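You operate a simulated robot arm through the tools that you are given. There is no shell and no other tool.

The job below is to be done with a simulated two-armed robot. You get a single attempt, and the scene is never put back.

Task
Take the cover off the grey case; lay it on the black mat.
Fine: clamp the case first; hang its two bolts in the long slotted tray's free slots.

Only the result counts: the job must be done as asked and must still hold three seconds after the hand-in. Knocking over, shifting, dropping, spilling or breaking anything else fails it. Lids that push on must go on centred and level and be pressed home; caps that screw on are set level and turned clockwise until they are tight.

Robot
Two 7-joint arms with two-finger grippers on one trunk that stands fixed in place. Base frame: the origin is at the foot of the trunk, x ahead of it, y to its left, z up. Units: mm, rad, N and s.
The left shoulder is at [41, 175, 1228], the right one opposite. With the tool pointing down near the work surface each hand reaches from about 100 to 840 mm from the base axis, measured 20 degrees to its own side. Payload 2.94 kg a hand.
Tool frame (each hand has its own): the origin (TCP) lies between the finger pads and is the grasp point; the fingertips stand 30 mm ahead of it; z points along the fingers, y is the line along which they close. The gripper opens to 138 mm. The gripper's body begins 109 mm behind the TCP.
Orientation is told as [roll, pitch, yaw] about the base's x, y, z axes, in that order, counted from this pose: with the fingers straight down and closing along the base's y, the tool's x points along the base's -x, its y along +y and its z along -z.

Tools
- The arms move only by the tool jog_arm. It takes "left_series", "right_series" or both (then of equal length, played together; a hand with none holds still); each is a list of rows, each a list of 6 numbers: the shift along the tool's x, y, z in mm, then the turn, a rotation vector about the tool's x, y, z in degrees. In form: [[dx, dy, dz, wx, wy, wz], ...]. A call has 1 to 20 rows; each row shifts and turns the commanded pose from where the row before left it, along the tool's axes as they then stand. "left_fingers" and "right_fingers" are, for a hand that has rows, the finger opening in mm, from 0 to 138, set as the call begins (left out, the last holds). A row lasts 0.2 s, in which the tool goes at most 50 mm and 0.15 rad; a call with a longer step from one row to the next is refused whole, and so is a gripper value outside its range. A pose out of reach is approached as far as the arm can. The call stops where the force on the tool passes 90 N (or 10 N more than at its start, if that is more) or the arm is blocked; 0.2 s more then pass. Each finger halts on what it meets, pressing with about 41 N; the grip force reading is that of the motor and also rises with nothing between the fingers. The clock runs only during rows and for 0.2 s after the last one: add rows that do not move to give the fingers time. The reply holds the time, the measured pose of the TCP, the force on the tool along the base axes, the opening and the grip force, in the units named above and with some noise, with the torque about the TCP (base axes, N m) and any sound that the robot's microphone picked up.
- Cameras (640 x 400 px; columns grow to the right, rows downward): "scene" is now at [95.7, 19.6, 1711.9]; the picture's right is [0.40, -0.91, 0.00], its down [-0.71, -0.31, -0.63] and it looks along [0.58, 0.25, -0.78] (base axes); focal length 330 px, centre (320, 200). "left" rides on the left gripper at [71, -19, -146] in its tool frame; the picture's right is [0.26, 0.97, 0.00], its down [-0.85, 0.23, -0.48] and it looks along [-0.46, 0.12, 0.88] (tool axes); focal length 280 px, centre (320, 200). "right" rides on the right gripper at [71, 19, -146] in its tool frame; the picture's right is [-0.26, 0.96, 0.00], its down [-0.85, -0.23, -0.48] and it looks along [-0.46, -0.12, 0.88] (tool axes); focal length 280 px, centre (320, 200). There is no depth. A picture from a camera that has moved, and an enlarged one, comes with that camera's place and axes in the base frame and with its lens. The place of the scene camera against the robot may be out by one fixed shift of up to 25 mm in any direction.
- camera(camera): a new picture of that camera. No time passes.
- raise_lower(by): slides the trunk up (or, below 0, down) by that many mm; the arms and the scene camera ride with it, the base frame stays. It gives what a move gives, with no picture.
- head_to(pan, tilt): turns the head with the scene camera to pan (to the left, within 2.094 rad either way) and tilt (down, from -0.506 to 1.204), counted from straight ahead of the robot. It gives what a move gives.
- zoom(camera, box): a new picture of the part [left, top, right, bottom] of that camera's present view, enlarged. No time passes.
- sign_off(): hands the job in; it is judged then, once.

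Places have to be worked out from the pictures, the camera data and where the tool is seen. Open the grippers and draw the arms clear of the work before you hand the job in, unless the task says otherwise.

The tools are called after "Emit:" by a JSON object that holds its "name" and its "arguments". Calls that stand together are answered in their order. jog_arm: Moves the arms, as the interface text tells. Its arguments: {"type":"object","properties":{"left_series":{"type":"array","items":{"type":"array","items":{"type":"number"}}},"left_fingers":{"type":"number"},"right_series":{"type":"array","items":{"type":"array","items":{"type":"number"}}},"right_fingers":{"type":"number"}},"required":[]} The other tools are called the same way: raise_lower (by) slides the trunk up or down; head_to (pan, tilt) turns the head that bears the scene camera; camera (camera) takes a picture; zoom (camera, box) takes an enlarged picture of a part of a camera's view; sign_off () hands the job in.

At the start:

```text
time_s: 0.0
left_eef_pos: [401.7, 454.2, 1238.6]
left_orientation: [0.001, 0.0, 0.003]
left_ft_force: [-0.3, 0.8, 0.0]
left_wrist_torque: [0.01, -0.01, -0.04]
left_width: 138.1
left_grip_force: 0.2
right_eef_pos: [509.2, 12.6, 1221.8]
right_orientation: [0.0, 0.0, 0.0]
right_ft_force: [-0.2, 0.0, 0.1]
right_wrist_torque: [-0.03, 0.0, -0.01]
right_width: 138.0
right_grip_force: 0.1
trunk travel left (down, up): [-400.0, 334.0]
head pan, tilt: [0.415, 0.888]
```

scene: 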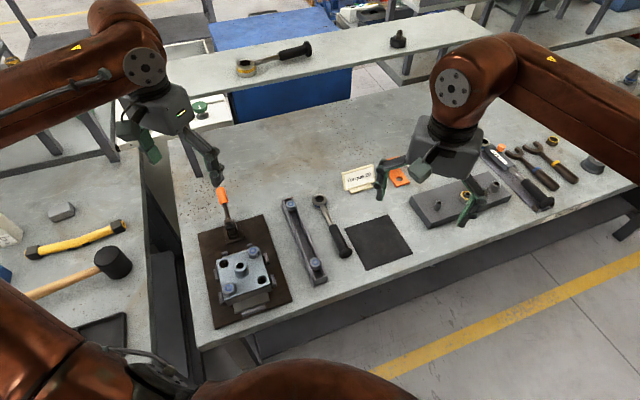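
right: 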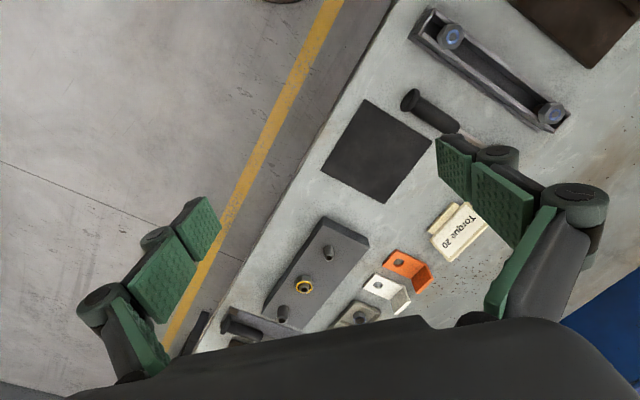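
left: 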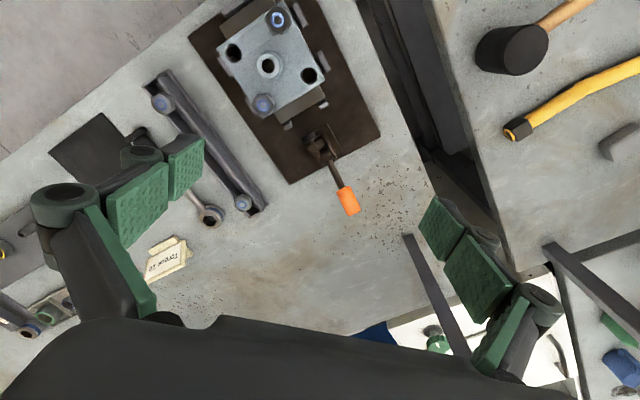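

I'll look closely at the case, clamp, tray and mat before I move anything.

Emit:
{"name": "zoom", "arguments": {"camera": "scene", "box": [190, 170, 350, 330]}}

Emit:
{"name": "zoom", "arguments": {"camera": "left", "box": [140, 0, 400, 220]}}

Emit:
{"name": "zoom", "arguments": {"camera": "right", "box": [300, 0, 600, 270]}}

Emit:
{"name": "zoom", "arguments": {"camera": "scene", "box": [330, 120, 640, 280]}}

```text
2.50 times, centred on (270, 250) of scene
camera zoom: at [95.7, 19.6, 1711.9], right [0.4, -0.91, 0.0], down [-0.71, -0.31, -0.63], along [0.58, 0.25, -0.78], focal length 824 px, centre (445, 75)
```

zoom: 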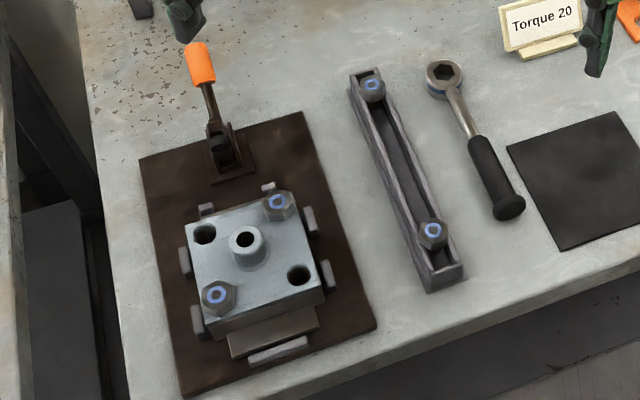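

```text
1.82 times, centred on (270, 110) of left
camera zoom: at [332.4, 433.9, 1385.0], right [-0.26, 0.96, 0.0], down [0.85, 0.23, 0.48], along [0.46, 0.12, -0.88], focal length 510 px, centre (411, 364)
```

zoom: 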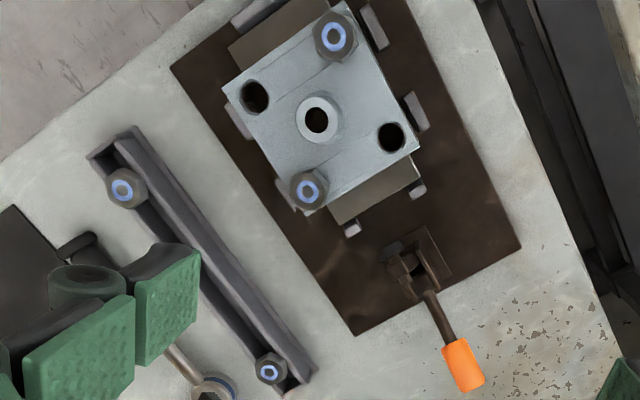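

```text
1.48 times, centred on (450, 135) of right
camera zoom: at [438.5, 33.8, 1367.4], right [0.26, 0.96, 0.0], down [0.85, -0.23, 0.48], along [0.46, -0.12, -0.88], focal length 415 px, centre (127, 296)
```

zoom: 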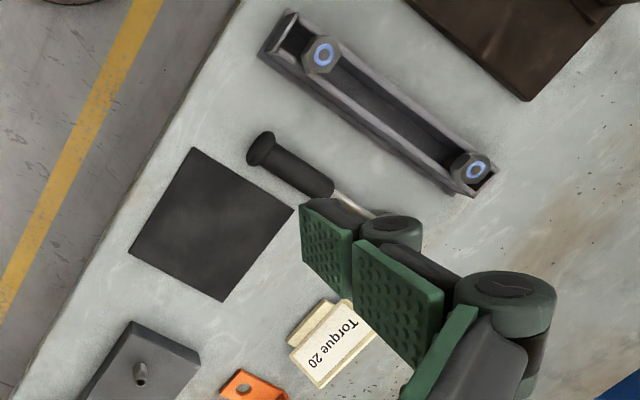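

```text
2.06 times, centred on (485, 200) of scene
camera zoom: at [95.7, 19.6, 1711.9], right [0.4, -0.91, 0.0], down [-0.71, -0.31, -0.63], along [0.58, 0.25, -0.78], focal length 681 px, centre (-21, 200)
```

zoom: 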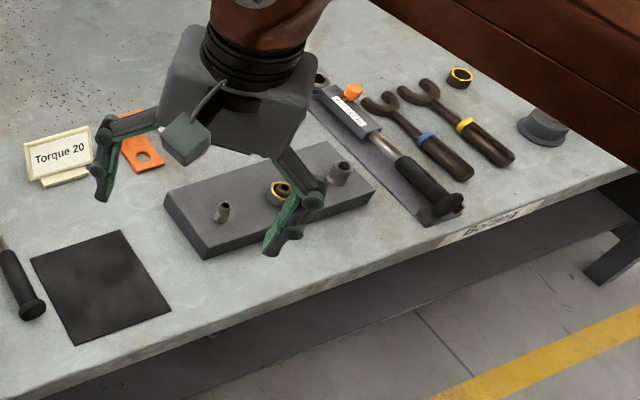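

The tray bolts triangulate to about (472,213,921) and (618,359,923), and the case boss to about (370,372,966). I'll bring the left wrist camera nearer the case for a better look.

Emit:
{"name": "jog_arm", "arguments": {"left_series": [[28.8, -22.2, 17, 0, 0, 0], [28.8, -22.2, 17, 0, 0, 0], [28.8, -22.2, 17, 0, 0, 0], [28.8, -22.2, 17, 0, 0, 0], [28.8, -22.2, 17, 0, 0, 0]]}}

Emit:
{"name": "camera", "arguments": {"camera": "left"}}

Emit:
{"name": "camera", "arguments": {"camera": "scene"}}

```text
time_s: 1.2
left_eef_pos: [279.3, 351.4, 1173.8]
left_orientation: [0.002, -0.002, 0.001]
left_ft_force: [1.3, 0.2, -0.5]
left_wrist_torque: [0.01, 0.02, 0.0]
left_width: 137.9
left_grip_force: 0.1
left hand out of reach, approached as far as the arm can: row 5
right_eef_pos: [509.6, 10.9, 1222.2]
right_orientation: [0.001, 0.001, -0.002]
right_ft_force: [0.0, -0.6, -0.3]
right_wrist_torque: [0.08, 0.0, 0.01]
right_width: 137.9
right_grip_force: 0.1
trunk travel left (down, up): [-400.0, 334.0]
head pan, tilt: [0.415, 0.888]
```

```text
taken
camera left: at [210.0, 330.7, 1319.4], right [-0.26, 0.97, 0.0], down [0.85, 0.23, 0.48], along [0.46, 0.13, -0.88], focal length 280 px, centre (320, 200)
```

left: 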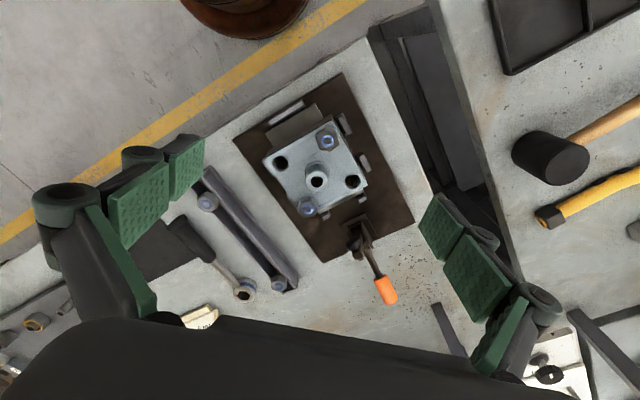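

```text
taken
camera scene: at [95.6, 16.8, 1711.9], right [0.4, -0.92, 0.0], down [-0.71, -0.31, -0.63], along [0.58, 0.26, -0.78], focal length 330 px, centre (320, 200)
```

scene: 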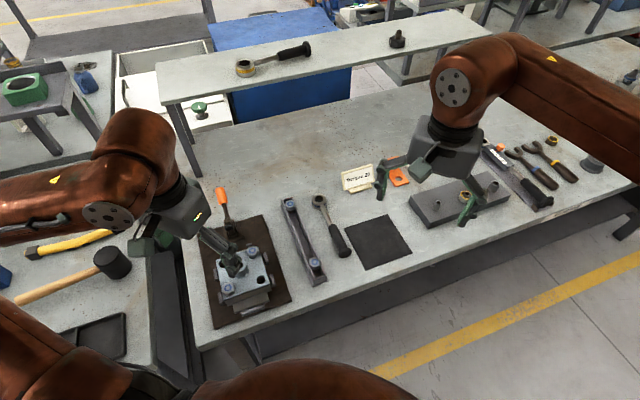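

The case is now centred in the left view, so I'll zoom in on it.

Emit:
{"name": "zoom", "arguments": {"camera": "left", "box": [225, 70, 425, 195]}}

Emit:
{"name": "zoom", "arguments": {"camera": "left", "box": [330, 190, 430, 310]}}

Emit:
{"name": "zoom", "arguments": {"camera": "left", "box": [180, 160, 310, 310]}}

Emit:
{"name": "zoom", "arguments": {"camera": "scene", "box": [200, 180, 300, 250]}}

```text
3.20 times, centred on (325, 132) of left
camera zoom: at [210.0, 330.7, 1319.4], right [-0.26, 0.97, 0.0], down [0.85, 0.23, 0.48], along [0.46, 0.13, -0.88], focal length 897 px, centre (304, 416)
```

zoom: 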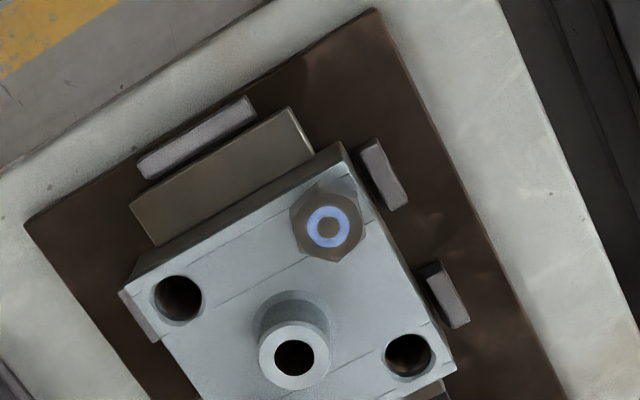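

```text
3.33 times, centred on (380, 250) of left
camera zoom: at [210.0, 330.7, 1319.4], right [-0.26, 0.97, 0.0], down [0.85, 0.23, 0.48], along [0.46, 0.13, -0.88], focal length 935 px, centre (120, 33)
```

zoom: 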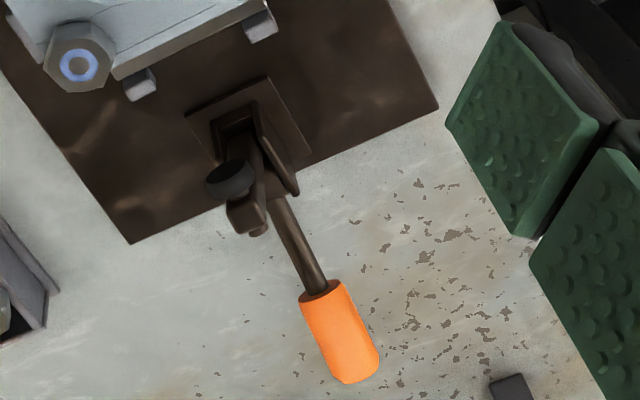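

```text
2.67 times, centred on (245, 235) of left
camera zoom: at [210.0, 330.7, 1319.4], right [-0.26, 0.97, 0.0], down [0.85, 0.23, 0.48], along [0.46, 0.13, -0.88], focal length 748 px, centre (520, 107)
```

zoom: 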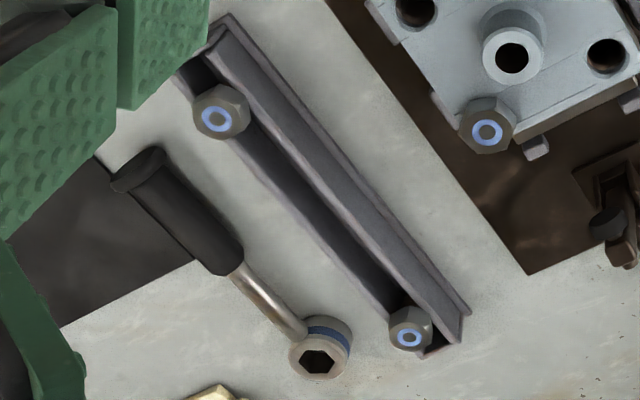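

```text
5.71 times, centred on (250, 215) of scene
camera zoom: at [95.6, 16.8, 1711.9], right [0.4, -0.92, 0.0], down [-0.71, -0.31, -0.63], along [0.58, 0.26, -0.78], focal length 1885 px, centre (720, 114)
```

zoom: 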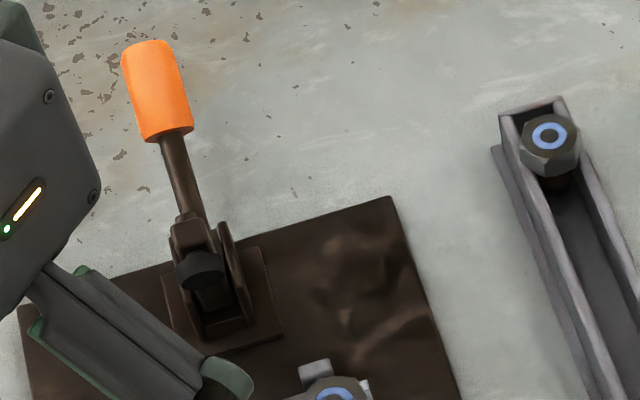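

The handle centre comes out near (522,527,985), and the clamp is open with its arm up. I'll draw the right hand aside and bring the left camera low over the tray to see the slots.

Emit:
{"name": "jog_arm", "arguments": {"left_series": [[-43, -16, 0, 0, 0, 0], [-43, -16, 0, 0, 0, 0], [-43, -16, 0, 0, 0, 0], [-43, -15, 0, 0, 0, 0], [-44, -15, 0, 0, 0, 0], [0, 0, 40, 0, 0, 0], [0, 0, 40, 0, 0, 0], [0, 0, 40, 0, 0, 0], [0, 0, 30, 0, 0, 0]], "right_series": [[0, -40, 0, 0, 0, 0], [0, -40, 0, 0, 0, 0], [0, -40, 0, 0, 0, 0], [0, -40, 0, 0, 0, 0], [0, 0, 0, 0, 0, 0], [0, 0, 0, 0, 0, 0], [0, 0, 0, 0, 0, 0], [0, 0, 0, 0, 0, 0], [0, 0, 0, 0, 0, 0]]}}

Emit:
{"name": "camera", "arguments": {"camera": "left"}}

Emit:
{"name": "camera", "arguments": {"camera": "right"}}

Emit:
{"name": "camera", "arguments": {"camera": "scene"}}

```text
time_s: 3.2
left_eef_pos: [496.5, 274.4, 1027.1]
left_orientation: [0.0, -0.002, 0.001]
left_ft_force: [0.2, -0.2, -0.3]
left_wrist_torque: [0.02, 0.02, -0.01]
left_width: 137.9
left_grip_force: 0.1
right_eef_pos: [513.4, -149.5, 1221.9]
right_orientation: [0.001, 0.002, -0.001]
right_ft_force: [-0.3, -0.9, 0.2]
right_wrist_torque: [-0.02, -0.01, -0.03]
right_width: 138.1
right_grip_force: 0.1
trunk travel left (down, up): [-400.0, 334.0]
head pan, tilt: [0.415, 0.888]
```

```text
taken
camera left: at [426.1, 253.8, 1172.9], right [-0.26, 0.96, 0.0], down [0.85, 0.23, 0.48], along [0.46, 0.12, -0.88], focal length 280 px, centre (320, 200)
```

left: 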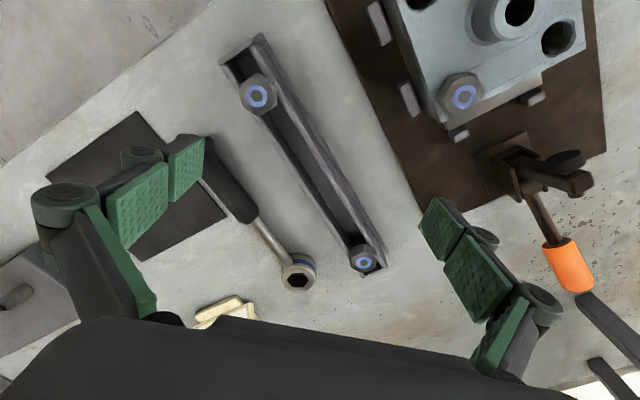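

```text
taken
camera right: at [441.6, -127.2, 1367.5], right [0.26, 0.96, 0.0], down [0.85, -0.23, 0.47], along [0.46, -0.12, -0.88], focal length 280 px, centre (320, 200)
```

right: 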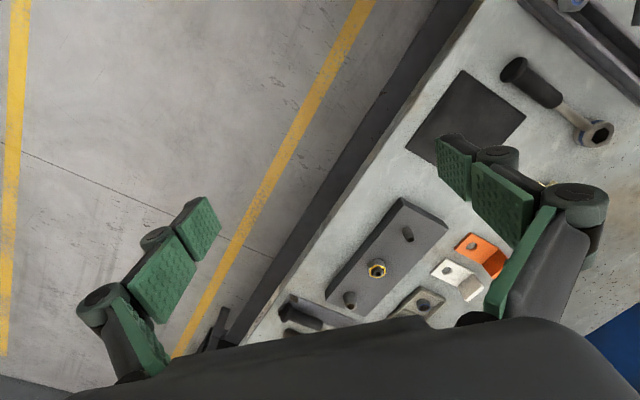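

```text
taken
camera scene: at [96.5, 18.7, 1711.8], right [0.4, -0.91, 0.0], down [-0.71, -0.31, -0.63], along [0.58, 0.25, -0.78], focal length 330 px, centre (320, 200)
```

scene: 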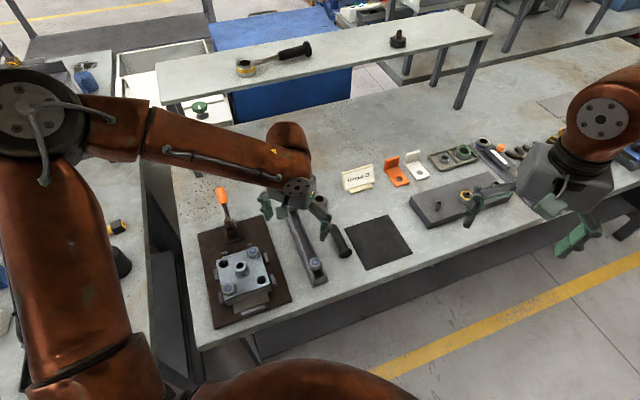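

Good view of both the tray and the clamp, so I'll enlarge each of them.

Emit:
{"name": "zoom", "arguments": {"camera": "left", "box": [210, 30, 400, 150]}}

Emit:
{"name": "zoom", "arguments": {"camera": "left", "box": [260, 150, 420, 290]}}

Emit:
{"name": "zoom", "arguments": {"camera": "left", "box": [400, 0, 620, 140]}}

Emit:
{"name": "zoom", "arguments": {"camera": "left", "box": [440, 110, 620, 300]}}

```text
3.33 times, centred on (305, 90) of left
camera zoom: at [426.1, 253.8, 1172.9], right [-0.26, 0.96, 0.0], down [0.85, 0.23, 0.48], along [0.46, 0.12, -0.88], focal length 935 px, centre (370, 567)
```

zoom: 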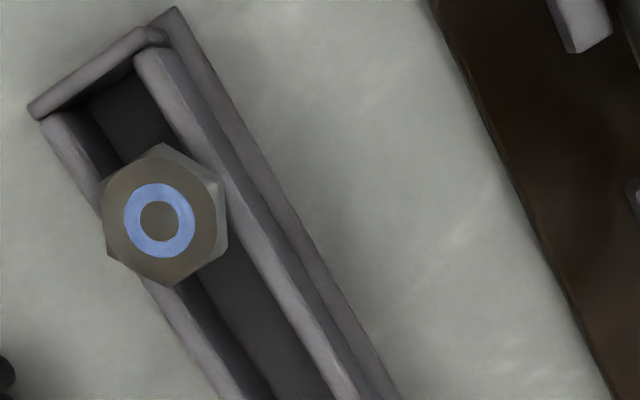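

```text
2.86 times, centred on (340, 220) of left
camera zoom: at [426.1, 253.8, 1172.9], right [-0.26, 0.96, 0.0], down [0.85, 0.23, 0.48], along [0.46, 0.12, -0.88], focal length 801 px, centre (263, 143)
```

zoom: 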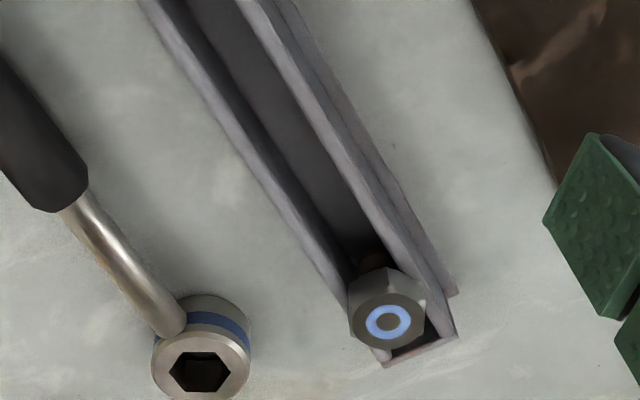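

```text
2.86 times, centred on (510, 70) of left
camera zoom: at [426.1, 253.8, 1172.9], right [-0.26, 0.96, 0.0], down [0.85, 0.23, 0.48], along [0.46, 0.12, -0.88], focal length 801 px, centre (-223, 571)
```

zoom: 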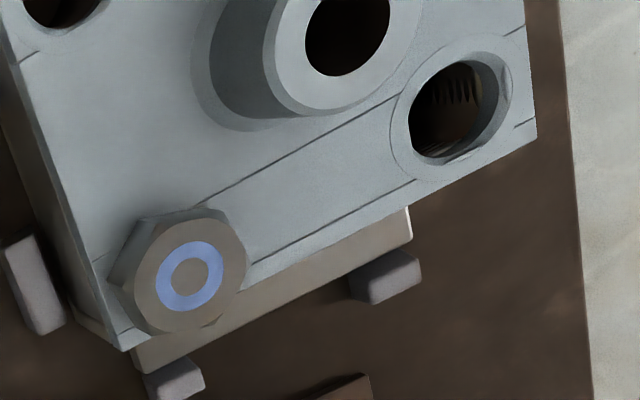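

```text
2.11 times, centred on (530, 205) of left
camera zoom: at [426.1, 253.8, 1172.9], right [-0.26, 0.96, 0.0], down [0.85, 0.23, 0.48], along [0.46, 0.12, -0.88], focal length 590 px, centre (-122, 190)
```

zoom: 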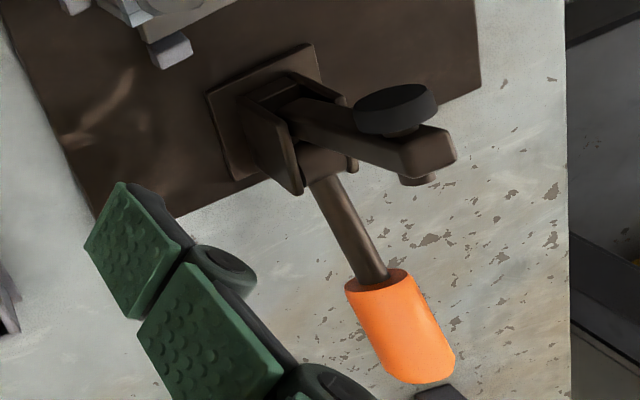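

Two-view triangulation puts the case bolts at about (430,369,946) and (316,370,946), the clamp base at (479,475,889), the clamp arm end at (458,455,991) and the orange grip centre at (547,543,958). I'll move the left hand above the handle with 45° of yaw so I can check it before grasping.

Emit:
{"name": "jog_arm", "arguments": {"left_series": [[0, 0, -40, 0, 0, 0], [0, 0, -30, 0, 0, 0], [-7.2, 38.4, 0, 0, 0, 0], [-7.2, 38.4, 0, 0, 0, 0], [-7.2, 38.4, 0, 0, 0, 0], [-7.2, 38.4, 0, 0, 0, 0], [-7.2, 38.4, 0, 0, 0, 0], [-7.2, 38.4, 0, 0, 0, 0], [-7.3, 38.2, 0, 0, 0, 0], [0, 0, 0, 0, 0, -7.5], [0, 0, 0, 0, 0, -7.5], [0, 0, 0, 0, 0, -7.5], [0, 0, 0, 0, 0, -7.5], [0, 0, 0, 0, 0, -7.5], [0, 0, 0, 0, 0, -7.5], [0, 0, 0, 0, 0, 0]]}}

Emit:
{"name": "camera", "arguments": {"camera": "left"}}

Emit:
{"name": "camera", "arguments": {"camera": "scene"}}

```text
time_s: 6.6
left_eef_pos: [550.9, 542.1, 1096.5]
left_orientation: [-0.001, -0.001, 0.789]
left_ft_force: [-0.1, 0.8, 0.0]
left_wrist_torque: [-0.01, 0.0, 0.01]
left_width: 138.2
left_grip_force: 0.0
right_eef_pos: [512.6, -147.4, 1222.4]
right_orientation: [0.001, -0.001, 0.0]
right_ft_force: [-0.5, -0.1, 0.3]
right_wrist_torque: [0.01, 0.0, -0.01]
right_width: 137.9
right_grip_force: 0.0
trunk travel left (down, up): [-400.0, 334.0]
head pan, tilt: [0.415, 0.888]
```

```text
taken
camera left: at [514.4, 477.9, 1241.4], right [-0.87, 0.49, 0.0], down [0.43, 0.76, 0.48], along [0.24, 0.41, -0.88], focal length 280 px, centre (320, 200)
```

left: 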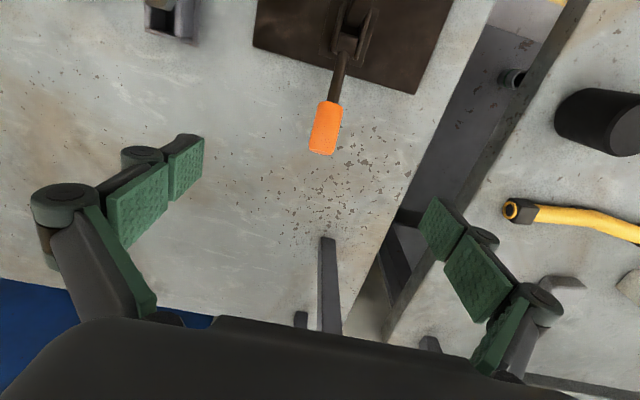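

```text
taken
camera scene: at [95.8, 19.6, 1711.9], right [0.4, -0.91, 0.0], down [-0.71, -0.31, -0.63], along [0.58, 0.25, -0.78], focal length 330 px, centre (320, 200)
```

scene: 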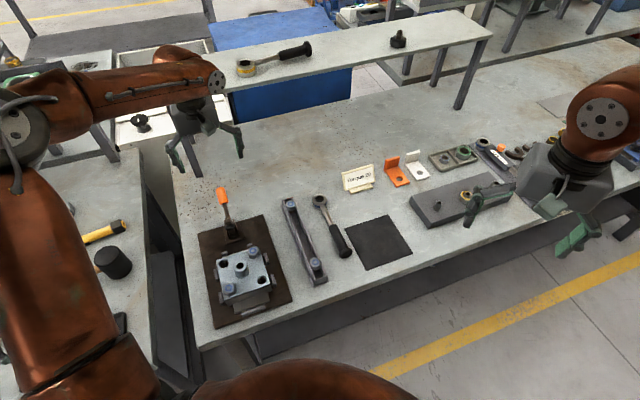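

The grip centre confirms at about (546,542,959). I'll descend with the fingers straddling the handle, partly closed.

Emit:
{"name": "jog_arm", "arguments": {"left_series": [[3.5, 3.5, 30, 0, 0, 0], [0, 0, 35, 0, 0, 0], [0, 0, 35, 0, 0, 0], [0, 0, 32, 0, 0, 0], [0, 0, 0, 0, 0, 0], [0, 0, 0, 0, 0, 0]], "left_fingers": 60}}

Emit:
{"name": "camera", "arguments": {"camera": "left"}}

Emit:
{"name": "zoom", "arguments": {"camera": "scene", "box": [170, 150, 290, 260]}}

```text
time_s: 8.0
left_eef_pos: [546.9, 541.6, 964.0]
left_orientation: [0.0, 0.0, 0.786]
left_ft_force: [0.2, -0.9, 0.5]
left_wrist_torque: [0.0, 0.01, 0.01]
left_width: 60.2
left_grip_force: 0.0
right_eef_pos: [513.3, -147.7, 1223.0]
right_orientation: [0.001, 0.003, -0.001]
right_ft_force: [0.3, 0.9, -0.2]
right_wrist_torque: [0.0, -0.01, 0.03]
right_width: 138.0
right_grip_force: 0.0
trunk travel left (down, up): [-400.0, 334.0]
head pan, tilt: [0.415, 0.888]
```

```text
taken
camera left: at [511.5, 477.9, 1110.0], right [-0.87, 0.5, 0.0], down [0.44, 0.76, 0.48], along [0.24, 0.41, -0.88], focal length 280 px, centre (320, 200)
```

left: 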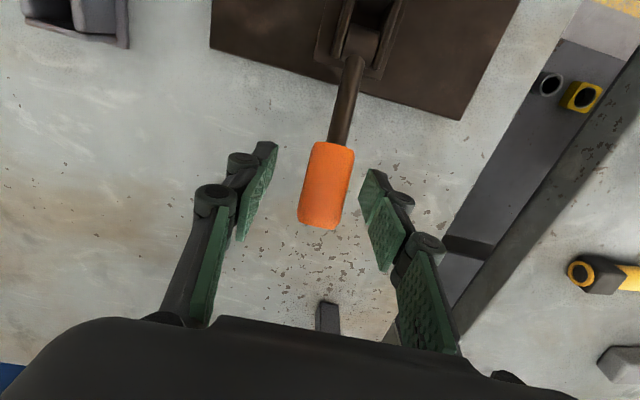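

```text
3.64 times, centred on (230, 205) of scene
camera zoom: at [96.2, 19.6, 1711.8], right [0.4, -0.91, 0.0], down [-0.71, -0.31, -0.63], along [0.58, 0.25, -0.78], focal length 1199 px, centre (647, 182)
```

zoom: 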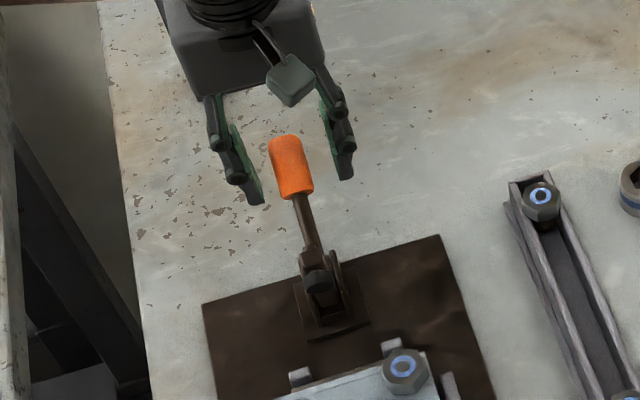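

The handle is centred between the fingers, so I'll close on it.

Emit:
{"name": "jog_arm", "arguments": {"left_series": [[0, 0, 0, 0, 0, 0], [0, 0, 0, 0, 0, 0], [0, 0, 0, 0, 0, 0], [0, 0, 0, 0, 0, 0], [0, 0, 0, 0, 0, 0], [0, 0, 0, 0, 0, 0]], "left_fingers": 10}}

Emit:
{"name": "camera", "arguments": {"camera": "left"}}

```text
time_s: 9.4
left_eef_pos: [545.6, 544.2, 963.7]
left_orientation: [0.002, 0.001, 0.786]
left_ft_force: [-10.8, 10.5, 1.2]
left_wrist_torque: [0.22, 0.17, -0.21]
left_width: 25.1
left_grip_force: 45.1
right_eef_pos: [511.9, -146.9, 1223.4]
right_orientation: [-0.001, -0.002, -0.001]
right_ft_force: [1.0, -0.4, -0.3]
right_wrist_torque: [-0.04, 0.02, 0.01]
right_width: 137.9
right_grip_force: 0.1
trunk travel left (down, up): [-400.0, 334.0]
head pan, tilt: [0.415, 0.888]
```

```text
taken
camera left: at [509.3, 479.8, 1110.0], right [-0.87, 0.5, 0.0], down [0.44, 0.76, 0.48], along [0.23, 0.41, -0.88], focal length 280 px, centre (320, 200)
```

left: 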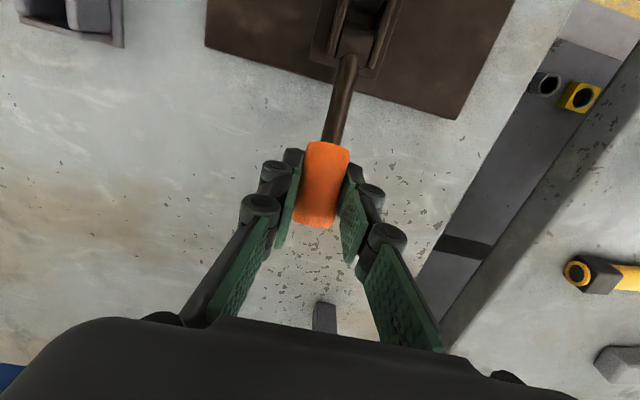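

The grip holds at 25 mm wide. I'll start the handle up its arc, with the pivot taken to be about 96 mm away, and watch the forces.

Emit:
{"name": "jog_arm", "arguments": {"left_series": [[0, 2.5, 0, 0, 0, 0], [4.2, 0, -9.1, 0, 0, 0], [5.2, 0, -8.6, 0, 0, 0], [6.1, 0, -8.0, 0, 0, 0]]}}

Emit:
{"name": "camera", "arguments": {"camera": "left"}}

Emit:
{"name": "zoom", "arguments": {"camera": "scene", "box": [170, 150, 290, 260]}}

```text
time_s: 10.4
left_eef_pos: [533.8, 533.5, 988.7]
left_orientation: [-0.001, 0.002, 0.785]
left_ft_force: [3.6, 7.7, -16.7]
left_wrist_torque: [1.08, -1.08, -0.06]
left_width: 25.5
left_grip_force: 44.6
right_eef_pos: [514.6, -144.8, 1221.9]
right_orientation: [-0.001, 0.003, 0.0]
right_ft_force: [-0.9, 0.5, 0.1]
right_wrist_torque: [-0.03, 0.01, 0.02]
right_width: 138.1
right_grip_force: 0.1
trunk travel left (down, up): [-400.0, 334.0]
head pan, tilt: [0.415, 0.888]
```

```text
taken
camera left: at [498.5, 470.1, 1133.4], right [-0.87, 0.5, 0.0], down [0.44, 0.76, 0.47], along [0.24, 0.41, -0.88], focal length 280 px, centre (320, 200)
```

left: 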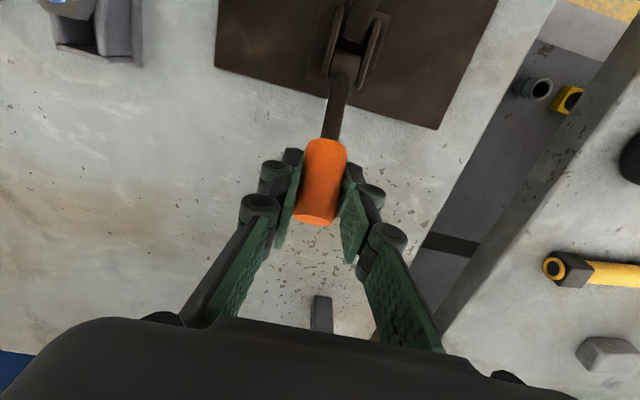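

```text
3.64 times, centred on (230, 205) of scene
camera zoom: at [97.9, 22.9, 1711.7], right [0.4, -0.92, 0.0], down [-0.71, -0.31, -0.63], along [0.58, 0.25, -0.78], focal length 1199 px, centre (647, 182)
```

zoom: 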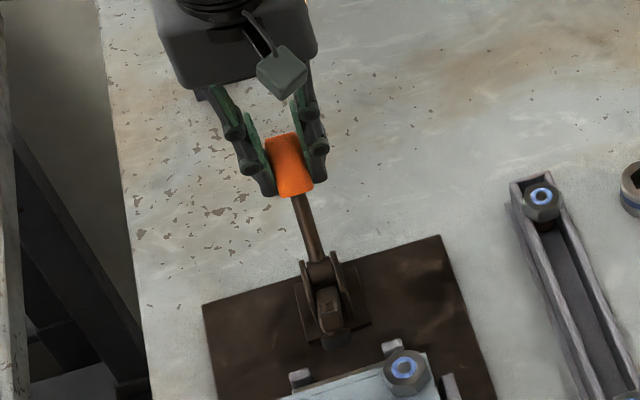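

The clamp arm is swinging down as the handle rises and the forces are small, so I'll carry on along the arc.

Emit:
{"name": "jog_arm", "arguments": {"left_series": [[6.8, 0, -7.4, 0, 0, 0], [7.6, 0, -6.5, 0, 0, 0], [8.2, 0, -5.8, 0, 0, 0], [8.8, 0, -4.9, 0, 0, 0]]}}

Emit:
{"name": "zoom", "arguments": {"camera": "scene", "box": [170, 150, 290, 260]}}

Emit:
{"name": "camera", "arguments": {"camera": "left"}}

```text
time_s: 11.4
left_eef_pos: [512.3, 511.9, 1012.0]
left_orientation: [-0.003, -0.003, 0.786]
left_ft_force: [9.4, 8.0, -11.6]
left_wrist_torque: [1.01, -1.08, 0.02]
left_width: 26.4
left_grip_force: 44.6
right_eef_pos: [514.7, -145.8, 1221.8]
right_orientation: [0.0, 0.001, 0.0]
right_ft_force: [0.4, 0.4, -0.2]
right_wrist_torque: [0.01, -0.03, 0.01]
right_width: 137.9
right_grip_force: 0.0
trunk travel left (down, up): [-400.0, 334.0]
head pan, tilt: [0.415, 0.888]
```

```text
3.64 times, centred on (230, 205) of scene
camera zoom: at [98.2, 22.0, 1711.6], right [0.4, -0.92, 0.0], down [-0.71, -0.31, -0.63], along [0.58, 0.25, -0.78], focal length 1199 px, centre (647, 182)
```

zoom: 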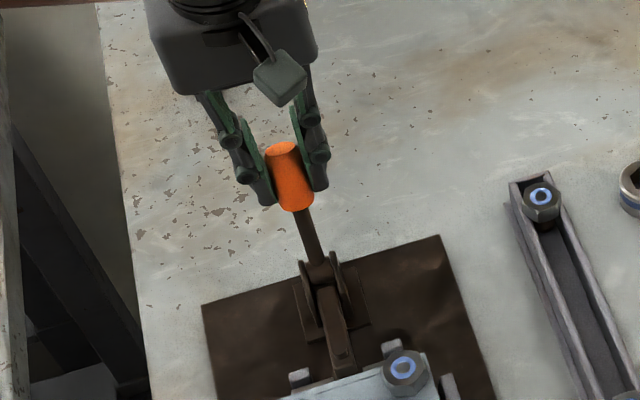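

```text
taken
camera left: at [477.0, 448.6, 1158.1], right [-0.87, 0.5, 0.0], down [0.44, 0.76, 0.48], along [0.24, 0.41, -0.88], focal length 280 px, centre (320, 200)
```

left: 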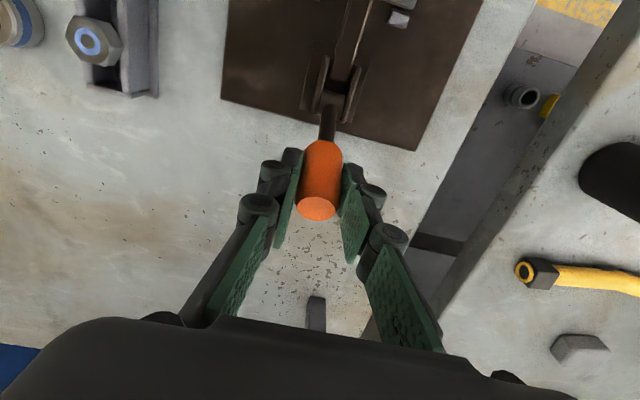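

The clamp arm is nearly down on the case's flange, so I'll keep going in smaller steps until it meets resistance.

Emit:
{"name": "jog_arm", "arguments": {"left_series": [[9.3, 0, -3.9, 0, 0, 0], [9.6, 0, -2.9, 0, 0, 0]]}}

Emit:
{"name": "zoom", "arguments": {"camera": "scene", "box": [170, 150, 290, 260]}}

```text
time_s: 12.0
left_eef_pos: [496.9, 495.9, 1020.9]
left_orientation: [-0.003, 0.002, 0.786]
left_ft_force: [4.1, -0.5, -6.7]
left_wrist_torque: [0.22, -0.51, 0.02]
left_width: 26.7
left_grip_force: 22.8
right_eef_pos: [511.7, -149.0, 1222.7]
right_orientation: [0.0, -0.001, -0.003]
right_ft_force: [-0.7, -0.2, -0.1]
right_wrist_torque: [0.02, -0.06, 0.0]
right_width: 137.9
right_grip_force: 0.0
trunk travel left (down, up): [-400.0, 334.0]
head pan, tilt: [0.415, 0.888]
```

```text
3.64 times, centred on (230, 205) of scene
camera zoom: at [95.7, 18.8, 1711.9], right [0.4, -0.92, 0.0], down [-0.71, -0.31, -0.63], along [0.58, 0.25, -0.78], focal length 1199 px, centre (647, 182)
```

zoom: 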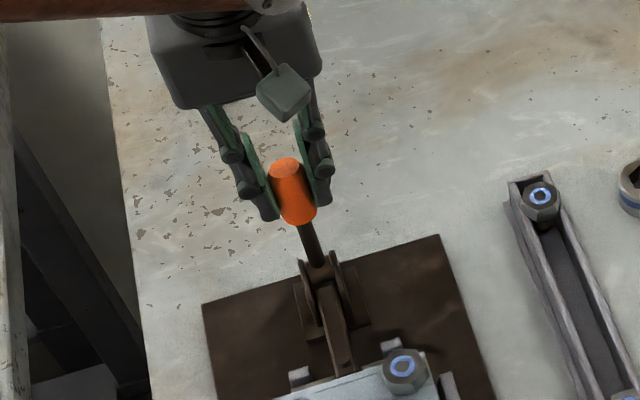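

The forces dropped slightly and the handle is around 70°. I'll continue to vertical and slightly past it, stopping on resistance.

Emit:
{"name": "jog_arm", "arguments": {"left_series": [[9.8, 0, -2.0, 0, 0, 0], [10, 0, -0.8, 0, 0, 0], [0, 0, 0, 0, 0, 0]]}}

Emit:
{"name": "zoom", "arguments": {"camera": "scene", "box": [170, 150, 290, 260]}}

Emit:
{"name": "camera", "arguments": {"camera": "left"}}

```text
time_s: 12.8
left_eef_pos: [484.2, 485.1, 1024.0]
left_orientation: [-0.002, 0.001, 0.788]
left_ft_force: [9.0, 7.2, 0.8]
left_wrist_torque: [0.18, -0.3, 0.02]
left_width: 26.3
left_grip_force: 43.4
right_eef_pos: [514.1, -147.2, 1223.2]
right_orientation: [-0.001, 0.0, 0.001]
right_ft_force: [0.3, -0.7, -0.3]
right_wrist_torque: [-0.02, 0.02, 0.06]
right_width: 138.0
right_grip_force: 0.1
trunk travel left (down, up): [-400.0, 334.0]
head pan, tilt: [0.415, 0.888]
```

```text
3.64 times, centred on (230, 205) of scene
camera zoom: at [97.2, 20.8, 1711.8], right [0.4, -0.91, 0.0], down [-0.71, -0.31, -0.63], along [0.58, 0.25, -0.78], focal length 1199 px, centre (647, 182)
```

zoom: 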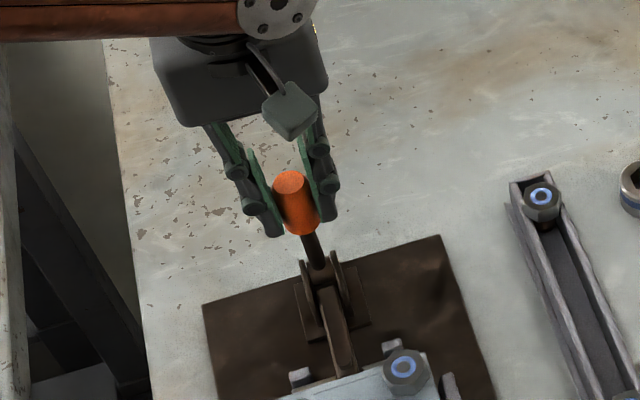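

```text
taken
camera left: at [449.0, 420.1, 1168.2], right [-0.87, 0.5, 0.0], down [0.44, 0.76, 0.48], along [0.24, 0.41, -0.88], focal length 280 px, centre (320, 200)
```

left: 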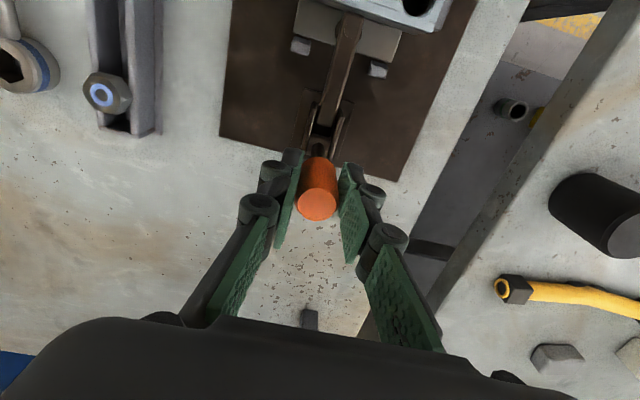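

The arm end now sits on the flange between the locator blocks. I'll push the handle further in small steps to lock it over centre.

Emit:
{"name": "jog_arm", "arguments": {"left_series": [[6, 0, 0.3, 0, 0, 0], [6, 0, 0.6, 0, 0, 0], [0, 0, 0, 0, 0, 0]]}}

Emit:
{"name": "zoom", "arguments": {"camera": "left", "box": [220, 0, 460, 150]}}

Emit:
{"name": "zoom", "arguments": {"camera": "scene", "box": [170, 150, 290, 260]}}

```text
time_s: 13.6
left_eef_pos: [474.9, 473.8, 1022.5]
left_orientation: [0.0, 0.003, 0.785]
left_ft_force: [0.0, -1.2, 0.0]
left_wrist_torque: [0.18, 0.0, 0.01]
left_width: 10.5
left_grip_force: 0.2
right_eef_pos: [511.4, -146.0, 1222.4]
right_orientation: [-0.001, 0.001, 0.0]
right_ft_force: [-0.1, 0.9, 0.4]
right_wrist_torque: [-0.04, 0.0, -0.01]
right_width: 138.0
right_grip_force: 0.0
trunk travel left (down, up): [-400.0, 334.0]
head pan, tilt: [0.415, 0.888]
```

```text
2.67 times, centred on (340, 75) of left
camera zoom: at [438.8, 409.8, 1167.1], right [-0.87, 0.5, 0.0], down [0.44, 0.76, 0.47], along [0.23, 0.41, -0.88], focal length 748 px, centre (267, 533)
```

zoom: 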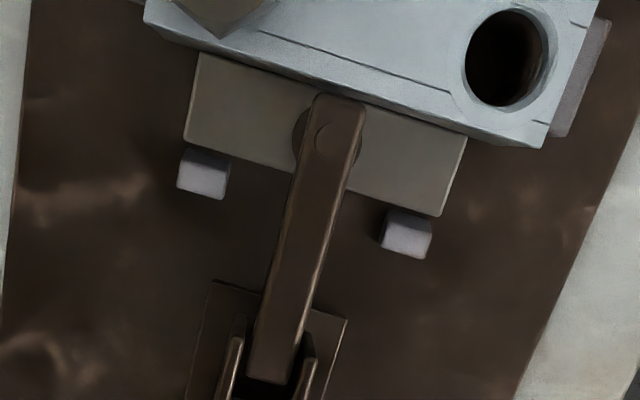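

```text
3.64 times, centred on (230, 205) of scene
camera zoom: at [96.3, 20.7, 1711.8], right [0.4, -0.91, 0.0], down [-0.71, -0.31, -0.63], along [0.58, 0.25, -0.78], focal length 1199 px, centre (647, 182)
```

zoom: 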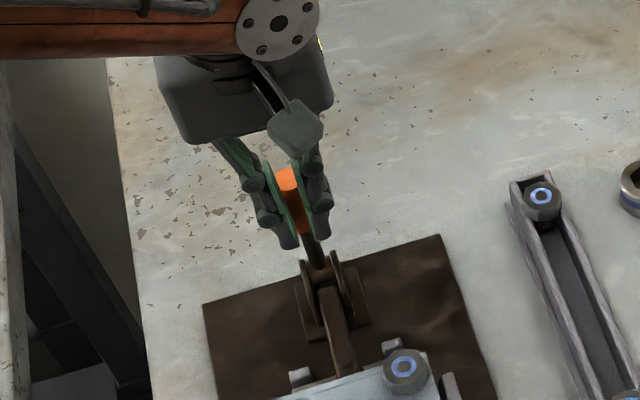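

The fingers slipped off forward because the handle had stopped near vertical, and the pad looks seated on the flange. To be sure it's locked, I'll open, back behind the handle, close and push it toward the case.

Emit:
{"name": "jog_arm", "arguments": {"left_series": [[0, 0, 0, 0, 0, 0], [0, 0, 0, 0, 0, 0], [0, 0, 0, 0, 0, 0], [-20, 0, 0, 0, 0, 0], [-20, 0, 0, 0, 0, 0], [-20, 0, 0, 0, 0, 0], [-10, 0, 0, 0, 0, 0], [0, 0, 0, 0, 0, 0]], "left_fingers": 60}}

Emit:
{"name": "camera", "arguments": {"camera": "left"}}

```text
time_s: 15.4
left_eef_pos: [523.4, 524.2, 1023.2]
left_orientation: [0.001, -0.001, 0.786]
left_ft_force: [1.0, 0.3, -0.1]
left_wrist_torque: [0.01, -0.04, -0.01]
left_width: 60.1
left_grip_force: 0.1
right_eef_pos: [512.6, -147.1, 1222.5]
right_orientation: [0.0, 0.0, 0.0]
right_ft_force: [0.2, -0.3, -0.3]
right_wrist_torque: [0.0, -0.01, -0.01]
right_width: 138.1
right_grip_force: 0.0
trunk travel left (down, up): [-400.0, 334.0]
head pan, tilt: [0.415, 0.888]
```

```text
taken
camera left: at [488.7, 460.5, 1168.6], right [-0.87, 0.5, 0.0], down [0.44, 0.76, 0.48], along [0.24, 0.41, -0.88], focal length 280 px, centre (320, 200)
```

left: 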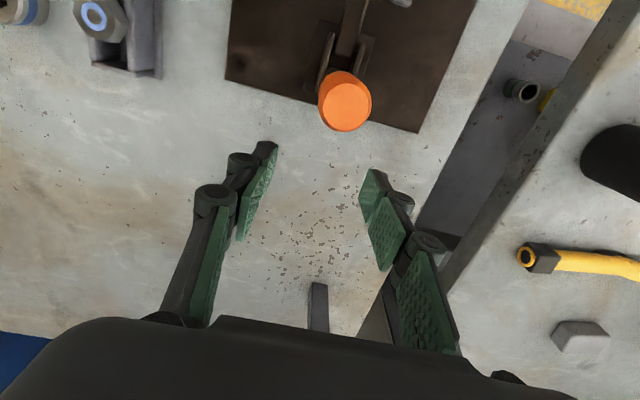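

The handle stands about 84°, so I'll close the fingers and push it from behind with gentle steps.

Emit:
{"name": "jog_arm", "arguments": {"left_series": [[0, 0, 10, 0, 0, 0], [0, 0, 0, 0, 0, 0], [0, 0, 0, 0, 0, 0], [0, 0, 0, 0, 0, 0], [10, 0, 0, 0, 0, 0], [8, 0, 0, 0, 0, 0], [4, 0, 0, 0, 0, 0], [3, 0, 0, 0, 0, 0], [3, 0, 0, 0, 0, 0], [3, 0, 0, 0, 0, 0], [3, 0, 0, 0, 0, 0]], "left_fingers": 0}}

Emit:
{"name": "zoom", "arguments": {"camera": "left", "box": [220, 0, 460, 150]}}

```text
time_s: 17.8
left_eef_pos: [506.1, 506.2, 1012.0]
left_orientation: [-0.004, -0.008, 0.789]
left_ft_force: [22.9, 32.6, 12.0]
left_wrist_torque: [-0.38, 0.05, -0.06]
left_width: 6.0
left_grip_force: 28.2
right_eef_pos: [516.2, -142.5, 1223.4]
right_orientation: [-0.001, 0.002, -0.001]
right_ft_force: [-0.8, 0.2, -0.4]
right_wrist_torque: [-0.03, 0.03, -0.01]
right_width: 137.9
right_grip_force: 0.1
trunk travel left (down, up): [-400.0, 334.0]
head pan, tilt: [0.415, 0.888]
```

```text
2.67 times, centred on (340, 75) of left
camera zoom: at [469.5, 442.1, 1157.9], right [-0.87, 0.5, -0.01], down [0.43, 0.76, 0.48], along [0.24, 0.42, -0.88], focal length 748 px, centre (267, 533)
```

zoom: 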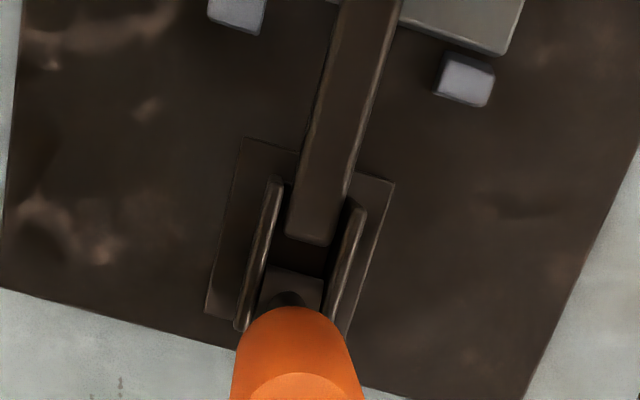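

The handle resists with 40 N and hasn't moved, so it looks firmly home. One slightly harder push will confirm that.

Emit:
{"name": "jog_arm", "arguments": {"left_series": [[4, 0, 0, 0, 0, 0], [4, 0, 0, 0, 0, 0], [0, 0, 0, 0, 0, 0]]}}

Emit:
{"name": "zoom", "arguments": {"camera": "scene", "box": [170, 150, 290, 260]}}

```text
time_s: 18.6
left_eef_pos: [505.8, 506.7, 1013.2]
left_orientation: [-0.001, -0.013, 0.791]
left_ft_force: [36.4, 47.8, 15.1]
left_wrist_torque: [-0.7, -0.18, -0.15]
left_width: 6.0
left_grip_force: 28.2
right_eef_pos: [519.3, -141.9, 1222.5]
right_orientation: [-0.005, 0.006, -0.002]
right_ft_force: [-0.3, 0.2, 0.2]
right_wrist_torque: [0.05, -0.06, 0.03]
right_width: 138.0
right_grip_force: 0.2
trunk travel left (down, up): [-400.0, 334.0]
head pan, tilt: [0.415, 0.888]
```

```text
3.64 times, centred on (230, 205) of scene
camera zoom: at [111.2, 32.2, 1712.1], right [0.4, -0.91, 0.0], down [-0.72, -0.32, -0.62], along [0.57, 0.25, -0.78], focal length 1199 px, centre (647, 182)
```

zoom: 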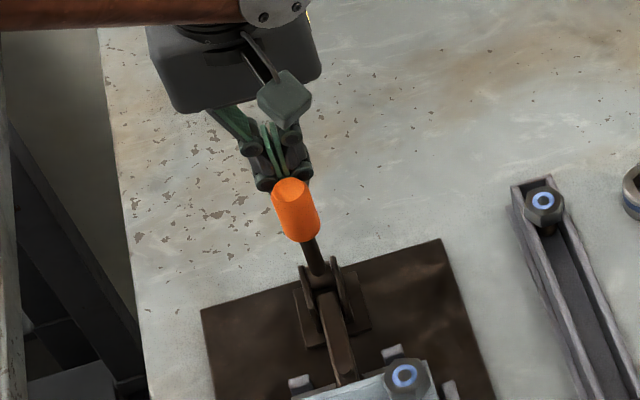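

There is no motion at 60 N, so the clamp is locked. I'll back off, rise, and go above the bolt nearest the tray for a close look.

Emit:
{"name": "jog_arm", "arguments": {"left_series": [[-20, 0, 0, 0, 0, 0], [-22, 0, 0, 0, 0, 0], [0, 0, -35, 0, 0, 0], [0, 0, -35, 0, 0, 0], [0, 0, -20, 0, 0, 0], [36, -8.8, 0, 0, 0, 0], [36, -8.8, 0, 0, 0, 0], [36, -8.8, 0, 0, 0, 0], [36, -8.8, 0, 0, 0, 0], [36, -8.8, 0, 0, 0, 0], [0, 0, 0, 0, 0, 0]], "left_fingers": 80}}

Emit:
{"name": "camera", "arguments": {"camera": "left"}}

Emit:
{"name": "zoom", "arguments": {"camera": "scene", "box": [190, 190, 310, 320]}}

```text
time_s: 21.0
left_eef_pos: [428.9, 364.9, 1103.6]
left_orientation: [-0.002, 0.0, 0.786]
left_ft_force: [-0.3, -0.3, -0.5]
left_wrist_torque: [-0.01, -0.03, 0.02]
left_width: 79.8
left_grip_force: 0.1
right_eef_pos: [513.0, -147.6, 1222.2]
right_orientation: [-0.001, -0.001, -0.001]
right_ft_force: [-0.8, 0.5, -0.2]
right_wrist_torque: [-0.04, -0.04, 0.01]
right_width: 137.9
right_grip_force: 0.1
trunk travel left (down, up): [-400.0, 334.0]
head pan, tilt: [0.415, 0.888]
```

```text
taken
camera left: at [394.1, 300.7, 1249.3], right [-0.87, 0.5, 0.0], down [0.44, 0.76, 0.48], along [0.24, 0.41, -0.88], focal length 280 px, centre (320, 200)
```

left: 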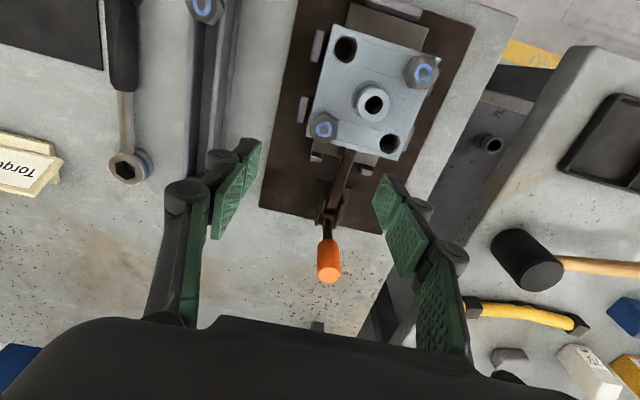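

```text
3.08 times, centred on (250, 255) of scene
camera zoom: at [95.9, 20.3, 1711.8], right [0.4, -0.91, 0.0], down [-0.71, -0.31, -0.63], along [0.58, 0.25, -0.78], focal length 1015 px, centre (535, 31)
```

zoom: 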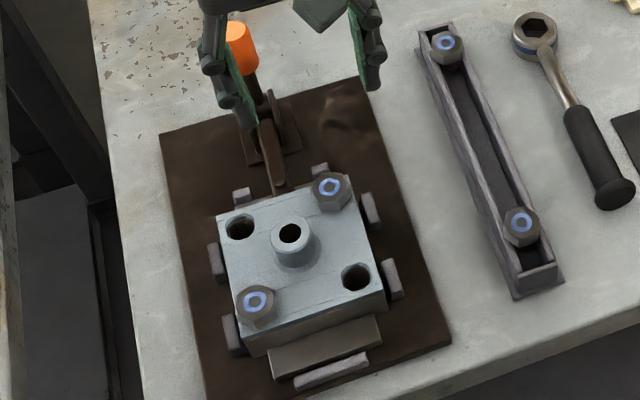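

I'll zoom in on the bolt heads to read the hex orientation and position.

Emit:
{"name": "zoom", "arguments": {"camera": "left", "box": [295, 100, 355, 155]}}

Emit:
{"name": "zoom", "arguments": {"camera": "left", "box": [390, 45, 450, 100]}}

Emit:
{"name": "zoom", "arguments": {"camera": "left", "box": [290, 20, 450, 170]}}

```text
7.27 times, centred on (325, 128) of left
camera zoom: at [394.1, 300.7, 1249.3], right [-0.87, 0.5, 0.0], down [0.44, 0.76, 0.48], along [0.24, 0.41, -0.88], focal length 2039 px, centre (284, 727)
```

zoom: 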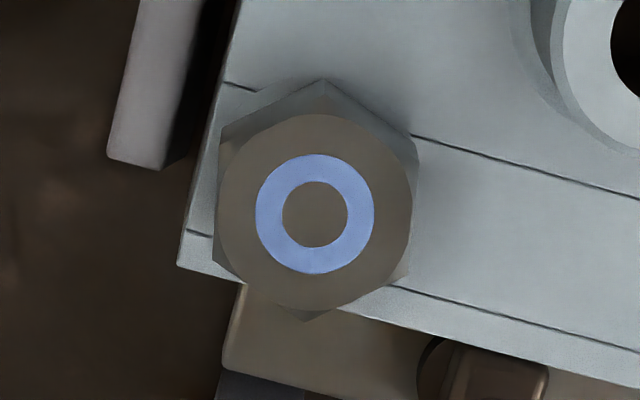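

```text
7.27 times, centred on (420, 72) of left
camera zoom: at [394.1, 300.7, 1249.3], right [-0.87, 0.5, 0.0], down [0.44, 0.76, 0.48], along [0.24, 0.41, -0.88], focal length 2039 px, centre (-407, 1127)
```

zoom: 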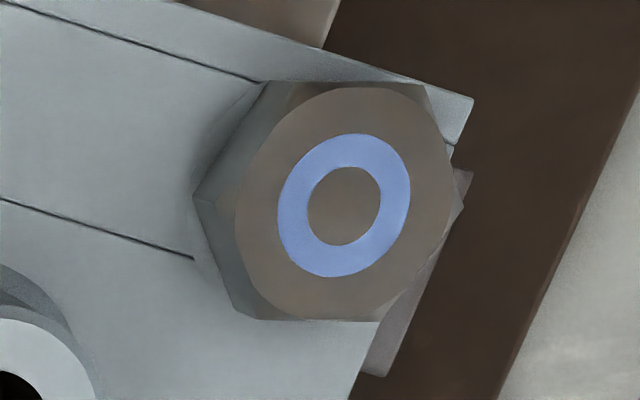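

```text
2.67 times, centred on (370, 95) of left
camera zoom: at [394.1, 300.7, 1249.3], right [-0.87, 0.5, 0.0], down [0.44, 0.76, 0.48], along [0.24, 0.41, -0.88], focal length 748 px, centre (187, 480)
```

zoom: 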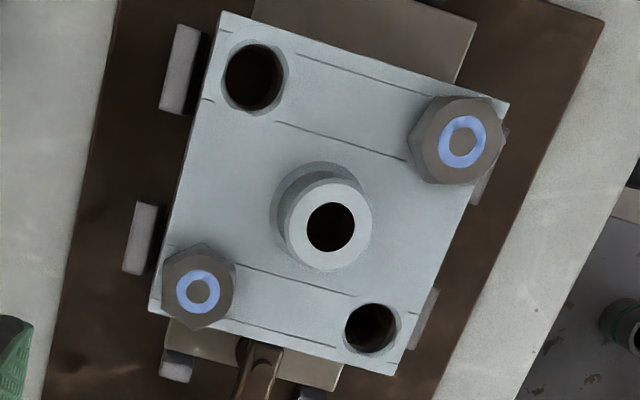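

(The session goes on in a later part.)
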